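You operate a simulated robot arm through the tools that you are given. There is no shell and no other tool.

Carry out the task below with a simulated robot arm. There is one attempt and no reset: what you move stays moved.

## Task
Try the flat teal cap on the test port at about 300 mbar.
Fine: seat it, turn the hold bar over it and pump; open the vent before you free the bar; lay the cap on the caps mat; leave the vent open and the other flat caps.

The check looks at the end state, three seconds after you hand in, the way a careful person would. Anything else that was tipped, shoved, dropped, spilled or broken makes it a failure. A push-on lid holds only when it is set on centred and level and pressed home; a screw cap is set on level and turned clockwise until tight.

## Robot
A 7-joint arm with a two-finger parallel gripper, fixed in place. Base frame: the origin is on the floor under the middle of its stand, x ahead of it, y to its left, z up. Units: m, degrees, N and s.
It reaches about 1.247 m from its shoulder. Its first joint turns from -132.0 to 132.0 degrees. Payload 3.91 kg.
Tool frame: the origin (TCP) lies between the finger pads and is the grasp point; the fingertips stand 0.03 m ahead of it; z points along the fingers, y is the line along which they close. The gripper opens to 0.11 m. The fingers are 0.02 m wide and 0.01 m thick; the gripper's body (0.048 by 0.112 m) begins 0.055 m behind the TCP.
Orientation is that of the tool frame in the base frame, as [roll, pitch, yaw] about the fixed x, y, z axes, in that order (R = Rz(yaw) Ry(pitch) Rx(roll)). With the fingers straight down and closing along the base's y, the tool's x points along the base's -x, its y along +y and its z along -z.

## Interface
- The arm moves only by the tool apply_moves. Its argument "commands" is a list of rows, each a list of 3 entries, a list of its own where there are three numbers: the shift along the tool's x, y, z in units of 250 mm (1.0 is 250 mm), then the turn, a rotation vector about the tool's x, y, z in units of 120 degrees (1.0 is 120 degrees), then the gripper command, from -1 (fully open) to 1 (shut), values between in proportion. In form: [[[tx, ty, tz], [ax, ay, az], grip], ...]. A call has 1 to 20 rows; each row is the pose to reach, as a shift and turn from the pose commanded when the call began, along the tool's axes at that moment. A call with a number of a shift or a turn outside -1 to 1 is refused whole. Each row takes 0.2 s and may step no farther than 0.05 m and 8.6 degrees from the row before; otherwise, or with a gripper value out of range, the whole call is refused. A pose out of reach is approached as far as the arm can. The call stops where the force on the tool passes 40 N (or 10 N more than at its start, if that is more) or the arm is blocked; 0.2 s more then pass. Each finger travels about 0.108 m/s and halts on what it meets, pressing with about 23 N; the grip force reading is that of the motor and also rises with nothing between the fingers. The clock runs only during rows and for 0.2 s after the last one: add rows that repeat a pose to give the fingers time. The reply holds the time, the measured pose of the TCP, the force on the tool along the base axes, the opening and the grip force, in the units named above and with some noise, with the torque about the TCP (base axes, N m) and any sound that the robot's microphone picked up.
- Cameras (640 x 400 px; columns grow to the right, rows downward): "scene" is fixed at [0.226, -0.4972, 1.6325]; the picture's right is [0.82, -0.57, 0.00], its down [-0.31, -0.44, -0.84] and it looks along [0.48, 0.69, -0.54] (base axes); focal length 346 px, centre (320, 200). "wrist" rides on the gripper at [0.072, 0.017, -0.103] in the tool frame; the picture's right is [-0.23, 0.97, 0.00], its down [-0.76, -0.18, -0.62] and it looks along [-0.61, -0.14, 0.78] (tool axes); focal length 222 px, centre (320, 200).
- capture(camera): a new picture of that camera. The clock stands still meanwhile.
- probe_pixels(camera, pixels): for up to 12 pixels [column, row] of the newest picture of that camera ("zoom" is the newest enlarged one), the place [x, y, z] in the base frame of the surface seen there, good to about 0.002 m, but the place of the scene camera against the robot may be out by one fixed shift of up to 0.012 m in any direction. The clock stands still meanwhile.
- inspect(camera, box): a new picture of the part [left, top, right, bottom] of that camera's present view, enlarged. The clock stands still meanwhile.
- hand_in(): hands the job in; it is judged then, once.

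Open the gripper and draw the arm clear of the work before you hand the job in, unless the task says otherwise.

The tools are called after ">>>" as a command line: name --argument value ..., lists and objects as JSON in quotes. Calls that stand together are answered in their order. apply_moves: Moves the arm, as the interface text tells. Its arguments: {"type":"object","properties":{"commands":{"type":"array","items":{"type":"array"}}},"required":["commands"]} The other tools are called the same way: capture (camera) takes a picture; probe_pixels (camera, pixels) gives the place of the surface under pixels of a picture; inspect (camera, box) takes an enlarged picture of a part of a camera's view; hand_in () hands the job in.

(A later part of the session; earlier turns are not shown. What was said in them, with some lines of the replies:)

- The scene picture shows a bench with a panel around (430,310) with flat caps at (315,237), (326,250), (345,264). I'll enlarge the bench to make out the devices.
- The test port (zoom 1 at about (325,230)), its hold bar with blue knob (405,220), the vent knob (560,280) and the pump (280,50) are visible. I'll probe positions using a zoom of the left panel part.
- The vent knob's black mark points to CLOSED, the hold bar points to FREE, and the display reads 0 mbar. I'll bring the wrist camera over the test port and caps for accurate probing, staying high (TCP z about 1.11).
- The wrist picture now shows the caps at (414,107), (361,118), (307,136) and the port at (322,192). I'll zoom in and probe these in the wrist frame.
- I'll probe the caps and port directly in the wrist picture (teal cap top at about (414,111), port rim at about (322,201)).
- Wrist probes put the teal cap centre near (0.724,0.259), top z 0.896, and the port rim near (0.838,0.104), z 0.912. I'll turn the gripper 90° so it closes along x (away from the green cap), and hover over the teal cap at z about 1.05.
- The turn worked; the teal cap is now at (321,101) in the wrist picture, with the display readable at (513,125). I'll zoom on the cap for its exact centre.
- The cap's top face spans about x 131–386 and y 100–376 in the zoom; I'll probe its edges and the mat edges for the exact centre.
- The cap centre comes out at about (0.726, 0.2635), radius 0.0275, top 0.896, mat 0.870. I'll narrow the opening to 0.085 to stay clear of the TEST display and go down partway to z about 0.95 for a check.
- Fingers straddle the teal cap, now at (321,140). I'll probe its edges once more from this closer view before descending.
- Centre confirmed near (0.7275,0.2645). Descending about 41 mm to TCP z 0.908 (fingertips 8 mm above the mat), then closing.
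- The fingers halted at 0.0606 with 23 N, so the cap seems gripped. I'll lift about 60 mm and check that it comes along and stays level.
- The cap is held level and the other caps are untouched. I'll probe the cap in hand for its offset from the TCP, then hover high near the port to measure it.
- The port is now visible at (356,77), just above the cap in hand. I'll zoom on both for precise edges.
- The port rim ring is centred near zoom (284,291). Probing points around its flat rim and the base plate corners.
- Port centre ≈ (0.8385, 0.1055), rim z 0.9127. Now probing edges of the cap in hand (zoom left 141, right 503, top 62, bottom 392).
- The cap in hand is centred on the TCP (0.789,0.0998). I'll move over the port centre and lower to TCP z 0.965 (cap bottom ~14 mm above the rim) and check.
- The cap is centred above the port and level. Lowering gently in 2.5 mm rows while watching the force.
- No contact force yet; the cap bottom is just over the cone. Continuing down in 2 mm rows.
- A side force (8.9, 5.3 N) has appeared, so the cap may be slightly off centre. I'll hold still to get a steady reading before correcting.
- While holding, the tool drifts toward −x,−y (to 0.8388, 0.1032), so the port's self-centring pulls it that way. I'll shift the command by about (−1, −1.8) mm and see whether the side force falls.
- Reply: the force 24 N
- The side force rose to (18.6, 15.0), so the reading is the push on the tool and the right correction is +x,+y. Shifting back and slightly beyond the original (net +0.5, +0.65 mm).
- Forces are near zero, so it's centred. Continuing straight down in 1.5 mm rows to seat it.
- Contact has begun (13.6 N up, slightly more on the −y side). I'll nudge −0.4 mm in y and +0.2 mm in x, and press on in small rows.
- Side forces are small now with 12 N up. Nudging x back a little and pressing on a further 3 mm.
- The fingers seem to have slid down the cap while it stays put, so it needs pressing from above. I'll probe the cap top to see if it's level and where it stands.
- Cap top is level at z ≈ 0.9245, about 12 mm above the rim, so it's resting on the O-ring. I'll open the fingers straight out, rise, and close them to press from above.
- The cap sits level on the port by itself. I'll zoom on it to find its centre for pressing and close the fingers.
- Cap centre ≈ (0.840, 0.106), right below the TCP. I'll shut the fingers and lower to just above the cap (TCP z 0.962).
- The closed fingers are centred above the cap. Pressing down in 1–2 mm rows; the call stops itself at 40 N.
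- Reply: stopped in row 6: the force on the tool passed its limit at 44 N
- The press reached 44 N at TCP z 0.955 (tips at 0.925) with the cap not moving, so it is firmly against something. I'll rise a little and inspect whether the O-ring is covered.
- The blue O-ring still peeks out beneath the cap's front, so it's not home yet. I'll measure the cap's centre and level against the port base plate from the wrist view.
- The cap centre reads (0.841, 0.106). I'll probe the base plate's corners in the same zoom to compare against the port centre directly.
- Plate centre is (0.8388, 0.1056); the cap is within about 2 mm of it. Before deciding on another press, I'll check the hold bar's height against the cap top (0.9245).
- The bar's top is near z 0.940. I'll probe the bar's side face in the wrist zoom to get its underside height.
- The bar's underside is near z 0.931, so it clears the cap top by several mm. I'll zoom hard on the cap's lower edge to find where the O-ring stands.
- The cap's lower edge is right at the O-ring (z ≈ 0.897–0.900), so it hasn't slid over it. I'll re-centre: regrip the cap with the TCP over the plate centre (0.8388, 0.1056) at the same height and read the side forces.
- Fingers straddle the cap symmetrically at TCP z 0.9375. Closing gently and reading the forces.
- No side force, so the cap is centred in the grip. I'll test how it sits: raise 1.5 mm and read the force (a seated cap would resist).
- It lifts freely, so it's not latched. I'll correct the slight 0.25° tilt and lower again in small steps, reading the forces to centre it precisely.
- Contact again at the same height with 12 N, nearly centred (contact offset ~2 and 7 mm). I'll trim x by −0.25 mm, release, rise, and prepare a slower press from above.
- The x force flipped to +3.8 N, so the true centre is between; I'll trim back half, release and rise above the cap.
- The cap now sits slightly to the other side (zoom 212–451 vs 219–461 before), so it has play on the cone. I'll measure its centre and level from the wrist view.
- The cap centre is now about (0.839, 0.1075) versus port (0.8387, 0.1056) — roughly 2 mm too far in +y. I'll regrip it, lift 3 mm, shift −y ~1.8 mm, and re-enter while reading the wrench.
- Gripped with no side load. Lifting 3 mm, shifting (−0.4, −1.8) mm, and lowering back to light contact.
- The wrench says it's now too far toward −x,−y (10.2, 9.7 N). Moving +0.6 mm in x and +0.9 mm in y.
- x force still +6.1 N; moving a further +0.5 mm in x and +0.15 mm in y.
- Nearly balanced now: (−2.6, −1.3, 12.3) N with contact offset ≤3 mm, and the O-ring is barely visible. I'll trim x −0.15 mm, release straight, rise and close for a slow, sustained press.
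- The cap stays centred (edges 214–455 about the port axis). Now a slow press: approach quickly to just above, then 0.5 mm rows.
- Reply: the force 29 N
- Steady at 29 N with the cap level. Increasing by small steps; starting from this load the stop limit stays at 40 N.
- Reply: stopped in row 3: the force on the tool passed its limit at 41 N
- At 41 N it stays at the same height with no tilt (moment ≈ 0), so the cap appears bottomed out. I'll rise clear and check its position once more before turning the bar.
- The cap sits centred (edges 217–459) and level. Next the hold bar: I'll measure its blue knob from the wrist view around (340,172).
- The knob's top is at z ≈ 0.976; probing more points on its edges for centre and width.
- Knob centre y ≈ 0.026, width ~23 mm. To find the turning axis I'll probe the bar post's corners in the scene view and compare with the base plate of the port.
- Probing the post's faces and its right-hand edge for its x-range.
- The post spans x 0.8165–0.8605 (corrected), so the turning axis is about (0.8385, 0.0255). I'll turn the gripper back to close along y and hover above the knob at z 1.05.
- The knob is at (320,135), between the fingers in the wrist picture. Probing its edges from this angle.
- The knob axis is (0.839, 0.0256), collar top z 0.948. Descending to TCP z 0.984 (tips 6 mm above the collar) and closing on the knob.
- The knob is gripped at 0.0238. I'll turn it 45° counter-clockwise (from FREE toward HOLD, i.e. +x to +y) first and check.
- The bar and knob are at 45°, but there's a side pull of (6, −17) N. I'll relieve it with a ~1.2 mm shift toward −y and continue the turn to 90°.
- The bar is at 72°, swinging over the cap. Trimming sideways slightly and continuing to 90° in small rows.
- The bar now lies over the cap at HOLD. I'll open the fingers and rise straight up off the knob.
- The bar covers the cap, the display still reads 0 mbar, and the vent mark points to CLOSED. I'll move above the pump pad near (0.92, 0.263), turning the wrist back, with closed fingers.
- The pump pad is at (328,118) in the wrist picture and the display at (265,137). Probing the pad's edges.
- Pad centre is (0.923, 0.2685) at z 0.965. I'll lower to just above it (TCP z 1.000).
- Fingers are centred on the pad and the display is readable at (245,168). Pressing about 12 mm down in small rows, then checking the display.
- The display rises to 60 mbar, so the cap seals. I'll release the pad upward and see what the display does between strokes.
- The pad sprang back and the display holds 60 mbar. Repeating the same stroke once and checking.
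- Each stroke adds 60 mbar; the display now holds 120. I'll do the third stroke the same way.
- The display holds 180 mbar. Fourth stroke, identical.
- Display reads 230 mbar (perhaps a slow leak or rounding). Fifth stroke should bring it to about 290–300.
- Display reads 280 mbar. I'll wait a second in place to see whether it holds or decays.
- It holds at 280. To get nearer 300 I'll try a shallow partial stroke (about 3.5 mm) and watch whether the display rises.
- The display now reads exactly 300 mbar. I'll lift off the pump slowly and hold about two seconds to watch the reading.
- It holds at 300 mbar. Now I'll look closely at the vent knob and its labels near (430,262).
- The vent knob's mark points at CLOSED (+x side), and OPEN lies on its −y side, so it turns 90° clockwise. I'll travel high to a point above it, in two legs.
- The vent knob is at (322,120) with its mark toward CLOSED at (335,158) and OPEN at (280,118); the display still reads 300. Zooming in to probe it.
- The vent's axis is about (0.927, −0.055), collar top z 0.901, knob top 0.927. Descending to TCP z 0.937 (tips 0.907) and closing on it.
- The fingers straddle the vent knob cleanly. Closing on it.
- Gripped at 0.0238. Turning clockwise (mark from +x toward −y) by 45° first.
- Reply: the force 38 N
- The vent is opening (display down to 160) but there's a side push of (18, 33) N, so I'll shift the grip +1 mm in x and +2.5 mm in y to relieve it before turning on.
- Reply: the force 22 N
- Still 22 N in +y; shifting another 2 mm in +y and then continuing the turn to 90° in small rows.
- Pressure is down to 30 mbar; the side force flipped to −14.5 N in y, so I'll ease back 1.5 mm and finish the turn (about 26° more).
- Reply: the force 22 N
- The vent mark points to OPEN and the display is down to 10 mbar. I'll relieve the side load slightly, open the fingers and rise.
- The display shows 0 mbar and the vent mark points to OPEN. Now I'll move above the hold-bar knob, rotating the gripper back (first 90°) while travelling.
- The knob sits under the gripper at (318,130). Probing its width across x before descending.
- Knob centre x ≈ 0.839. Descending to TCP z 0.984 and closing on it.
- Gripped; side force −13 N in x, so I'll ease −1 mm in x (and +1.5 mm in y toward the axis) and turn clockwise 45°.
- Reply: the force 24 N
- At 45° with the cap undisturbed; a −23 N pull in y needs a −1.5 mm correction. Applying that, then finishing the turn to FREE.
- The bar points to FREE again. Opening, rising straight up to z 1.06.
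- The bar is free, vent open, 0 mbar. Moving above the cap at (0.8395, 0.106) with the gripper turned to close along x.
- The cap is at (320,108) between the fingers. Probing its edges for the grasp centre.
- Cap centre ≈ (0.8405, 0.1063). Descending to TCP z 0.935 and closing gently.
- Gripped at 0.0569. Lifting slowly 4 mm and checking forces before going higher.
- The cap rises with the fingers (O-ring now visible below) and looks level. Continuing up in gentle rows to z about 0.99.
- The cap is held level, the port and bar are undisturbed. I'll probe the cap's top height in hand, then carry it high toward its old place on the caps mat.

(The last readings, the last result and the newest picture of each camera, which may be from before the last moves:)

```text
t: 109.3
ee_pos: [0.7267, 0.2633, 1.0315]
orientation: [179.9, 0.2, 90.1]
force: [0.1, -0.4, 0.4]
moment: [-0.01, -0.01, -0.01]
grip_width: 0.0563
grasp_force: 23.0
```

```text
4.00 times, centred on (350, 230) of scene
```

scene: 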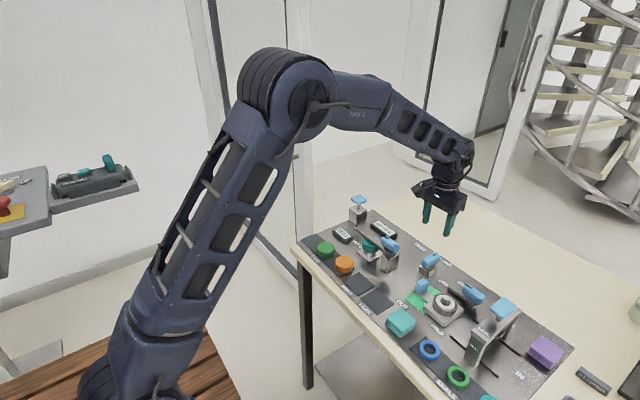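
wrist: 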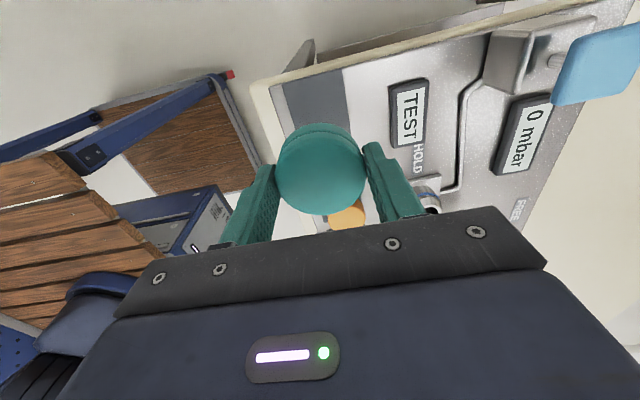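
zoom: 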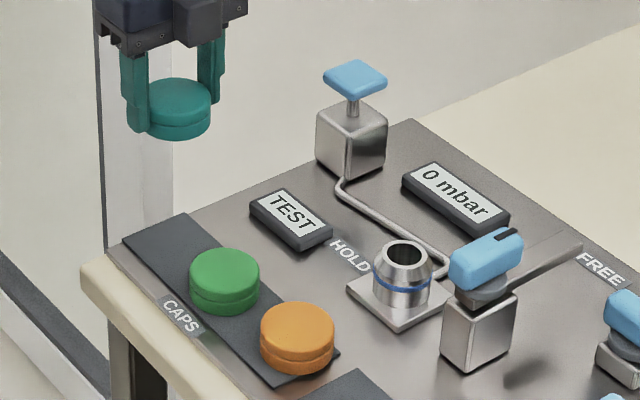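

The cap is above its old place. I'll zoom to probe the mat's edges so I lay it squarely on the mat.

>>> inspect --camera "wrist" --box '[250, 55, 378, 135]'

>>> probe_pixels --camera "zoom" --pixels '[[130, 160], [170, 150], [300, 120], [440, 90], [470, 100], [480, 160], [500, 100], [110, 160], [150, 250], [200, 110], [420, 65], [490, 250]]'

```text
5.00 times, centred on (314, 95) of wrist
```

zoom: 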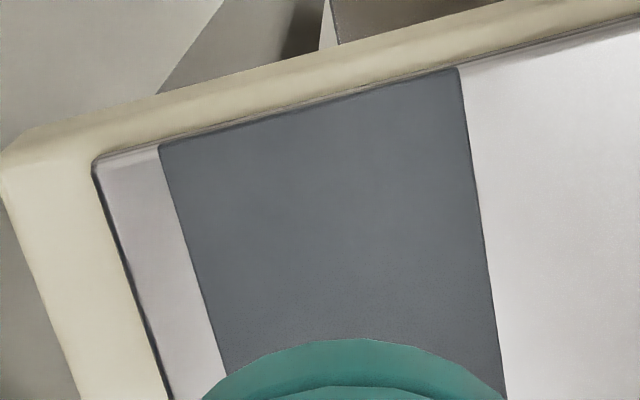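

```text
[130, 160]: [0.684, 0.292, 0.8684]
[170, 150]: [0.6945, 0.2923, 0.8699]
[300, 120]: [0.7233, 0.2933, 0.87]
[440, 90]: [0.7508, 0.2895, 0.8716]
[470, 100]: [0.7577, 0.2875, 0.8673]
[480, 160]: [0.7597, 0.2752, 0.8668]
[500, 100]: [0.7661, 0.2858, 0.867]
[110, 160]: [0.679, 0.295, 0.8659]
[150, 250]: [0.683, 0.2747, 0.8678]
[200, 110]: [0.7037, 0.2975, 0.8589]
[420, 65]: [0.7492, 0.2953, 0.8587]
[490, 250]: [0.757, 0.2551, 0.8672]
```

The mat spans x 0.692–0.756 and y up to 0.2945, so the cap centre belongs at about (0.7245, 0.2625). Shifting ~2 mm and lowering to just above the mat (TCP z 0.910).

>>> apply_moves --commands '[[[-0.008, -0.0088, 0], [0, 0, 0], 0.3], [[-0.008, -0.0088, 0.1], [0, 0, 0], 0.3], [[-0.008, -0.0088, 0.2], [0, 0, 0], 0.3], [[-0.008, -0.0088, 0.3], [0, 0, 0], 0.3], [[-0.008, -0.0088, 0.4], [0, 0, 0], 0.3], [[-0.008, -0.0088, 0.45], [0, 0, 0], 0.3], [[-0.008, -0.0088, 0.486], [0, 0, 0], 0.3], [[-0.008, -0.0088, 0.486], [0, 0, 0], 0.3]]'

>>> inspect --camera "scene" --box '[290, 210, 370, 270]'

```text
t: 111.1
ee_pos: [0.7259, 0.2616, 0.9109]
orientation: [179.9, 0.2, 90.1]
force: [0.2, -0.2, 0.0]
moment: [0.04, 0.01, 0.0]
grip_width: 0.0561
grasp_force: 22.7
```

```text
6.67 times, centred on (330, 240) of scene
```

zoom: 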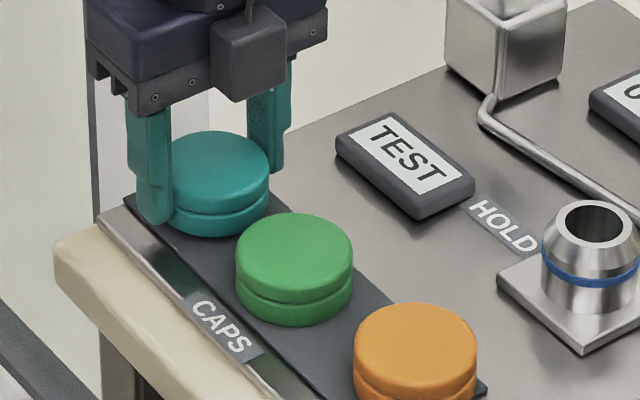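

The cap hovers just above the mat with no contact force. Lowering in 1 mm rows until light contact.

>>> apply_moves --commands '[[[0, 0, 0.006], [0, 0, 0], 0.3], [[0, 0, 0.012], [0, 0, 0], 0.3], [[0, 0, 0.018], [0, 0, 0], 0.3], [[0, 0, 0.022], [0, 0, 0], 0.3]]'

```text
t: 112.1
ee_pos: [0.726, 0.2623, 0.9069]
orientation: [179.8, 0.3, 90.1]
force: [-2.8, -1.4, 12.7]
moment: [-0.36, -0.1, -0.12]
grip_width: 0.0561
grasp_force: 23.4
```

Light contact with the mat (12.7 N). Easing up 0.8 mm, then opening the fingers straight out and rising.

>>> apply_moves --commands '[[[0, 0, -0.003], [0, 0, 0], 0.3], [[0, 0, -0.003], [0, 0, 0], 0.05], [[0, 0, -0.003], [0, 0, 0], -0.1], [[0, 0, -0.003], [0, 0, 0], -0.3], [[0, 0, -0.003], [0, 0, 0], -0.5], [[0, 0, -0.003], [0, 0, 0], -0.5], [[0, 0, -0.06], [0, 0, 0], -0.5], [[0, 0, -0.16], [0, 0, 0], -0.5], [[0, 0, -0.3], [0, 0, 0], -0.5], [[0, 0, -0.46], [0, 0, 0], -0.5]]'

>>> capture --camera "wrist"

>>> inspect --camera "scene" --box '[290, 190, 450, 290]'

```text
t: 114.3
ee_pos: [0.7245, 0.2621, 1.019]
orientation: [-179.9, 0.2, 90.1]
force: [-0.4, 0.3, -0.7]
moment: [0.02, -0.03, 0.02]
grip_width: 0.0825
grasp_force: 0.1
```

```text
taken
```

wrist: 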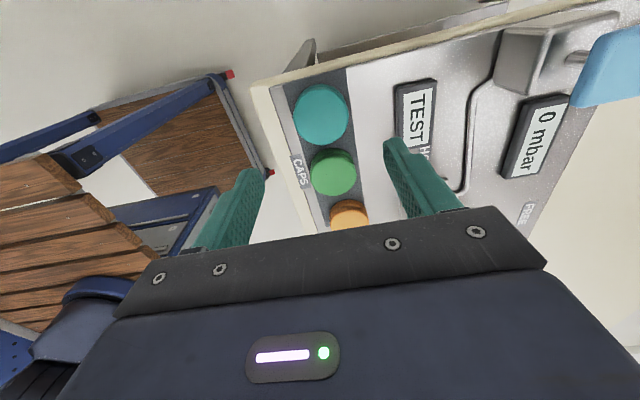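

```text
4.00 times, centred on (370, 240) of scene
```

zoom: 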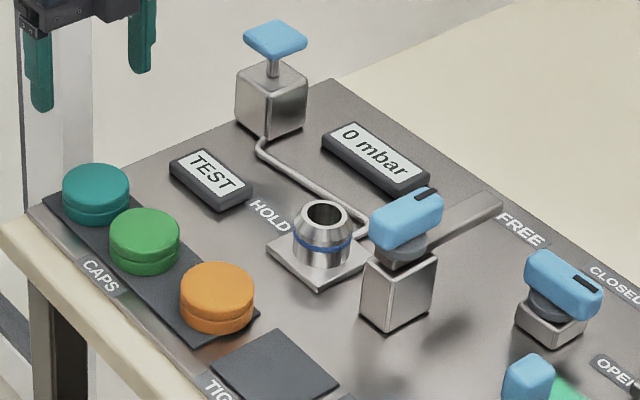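

The cap lies flat on the caps mat, the bar is at FREE, the vent at OPEN and the display at 0. I'll verify the cap's level by probing and draw the arm clear and high.

>>> probe_pixels --camera "wrist" --pixels '[[320, 115], [300, 115], [342, 115], [320, 95], [320, 138], [333, 175], [305, 100], [338, 132]]'

>>> apply_moves --commands '[[[0, 0, -0.15], [0, 0, 0], -0.7], [[0, 0, -0.3], [0, 0, 0], -1], [[0, -0.1, -0.45], [0, 0, 0], -1], [[-0.1, -0.2, -0.6], [0, 0, 0], -1], [[-0.2, -0.3, -0.7], [0, 0, 0], -1], [[-0.3, -0.4, -0.8], [0, 0, 0], -1], [[-0.4, -0.5, -0.85], [0, 0, 0], -1], [[-0.4, -0.5, -0.85], [0, 0, 0], -1]]'

>>> capture --camera "scene"

>>> inspect --camera "scene" --box '[290, 190, 610, 400]'

>>> inspect --camera "scene" --box '[405, 235, 485, 295]'

```text
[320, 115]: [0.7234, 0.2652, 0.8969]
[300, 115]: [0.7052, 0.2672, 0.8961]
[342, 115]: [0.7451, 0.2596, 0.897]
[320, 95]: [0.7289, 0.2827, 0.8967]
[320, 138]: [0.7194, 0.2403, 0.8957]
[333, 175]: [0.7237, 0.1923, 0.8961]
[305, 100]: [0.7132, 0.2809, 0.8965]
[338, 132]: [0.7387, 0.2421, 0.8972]
```

```text
refused: row 4 steps farther than a row can; nothing moved
```

```text
taken
```

scene: 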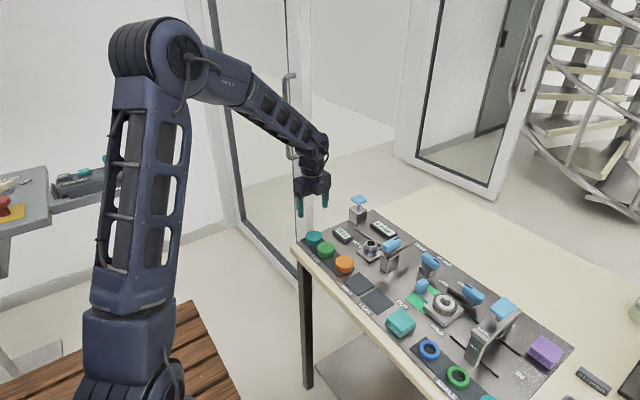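

```text
1.90 times, centred on (450, 295) of scene
```

zoom: 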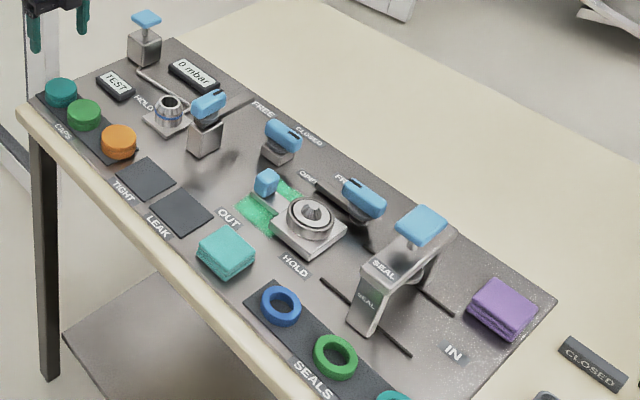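

```text
6.67 times, centred on (445, 265) of scene
```

zoom: 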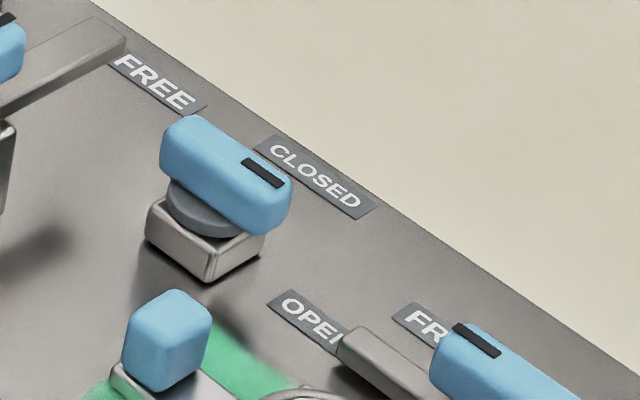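

The cap top is level at z 0.896–0.897 and the vent's mark is toward OPEN. The retreat was refused for step size, so I'll repeat it with smaller rows.

>>> apply_moves --commands '[[[0, 0, -0.12], [0, 0, 0], -0.7], [[0, 0, -0.24], [0, 0, 0], -1], [[0, 0, -0.36], [0, 0, 0], -1], [[-0.06, -0.08, -0.46], [0, 0, 0], -1], [[-0.12, -0.16, -0.56], [0, 0, 0], -1], [[-0.18, -0.24, -0.66], [0, 0, 0], -1], [[-0.24, -0.32, -0.74], [0, 0, 0], -1], [[-0.3, -0.4, -0.8], [0, 0, 0], -1], [[-0.3, -0.4, -0.8], [0, 0, 0], -1]]'

>>> capture --camera "scene"

>>> inspect --camera "scene" --box '[290, 190, 450, 290]'

```text
t: 116.3
ee_pos: [0.6239, 0.189, 1.2202]
orientation: [179.9, 0.1, 90.1]
force: [0.4, 0.7, 0.0]
moment: [-0.01, 0.02, -0.02]
grip_width: 0.11
grasp_force: 0.2
```

```text
taken
```

scene: 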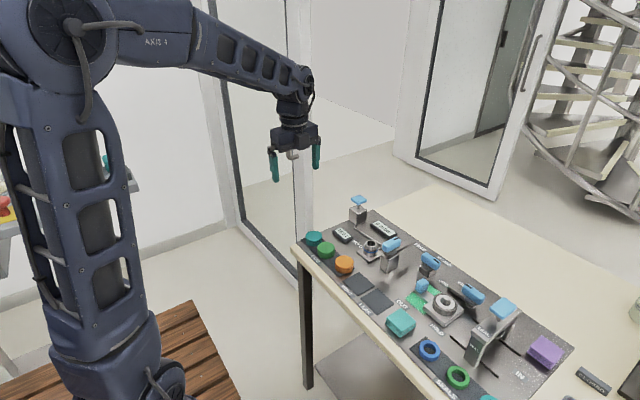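

```text
4.00 times, centred on (370, 240) of scene
```

zoom: 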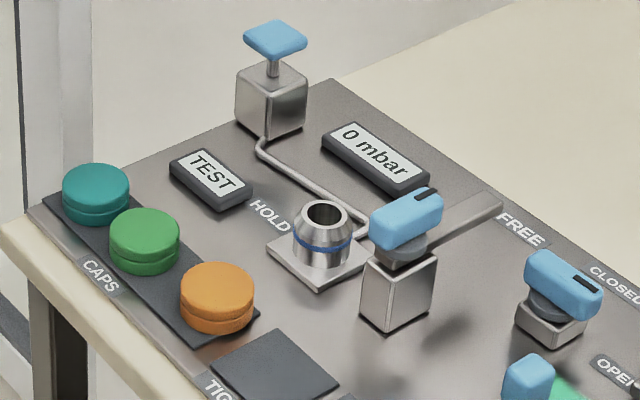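

The arm is clear with the gripper open. The teal cap lies on the caps mat beside the untouched green and orange ones, the bar is free, the vent is open and the display shows 0 mbar. Handing in.

>>> hand_in

```text
The job is handed in.
```

I tested the flat teal cap on the test port at 300 mbar, and it held. I've handed the job in, but haven't seen the check's result.

- **Test:** I seated the cap, turned the hold bar over it and pumped. Pressure slipped slightly on the way up: the fourth and fifth strokes showed about 50 mbar each, against 60 for the first three. After a short top-up stroke the display read 300 mbar, and it still read that each time I checked over the next few seconds.
- **Seating:** I pressed the cap down at just over 40 N and it wouldn't go any lower. A thin strip of the blue O-ring still showed below its edge, but it sealed anyway.
- **Release:** I opened the vent first and let the display fall to 0 mbar, then turned the bar back to FREE.
- **End state:** The cap lies flat on the caps mat, about where it started. The vent is open, and I didn't touch the green and orange caps. The arm is clear with the gripper open.
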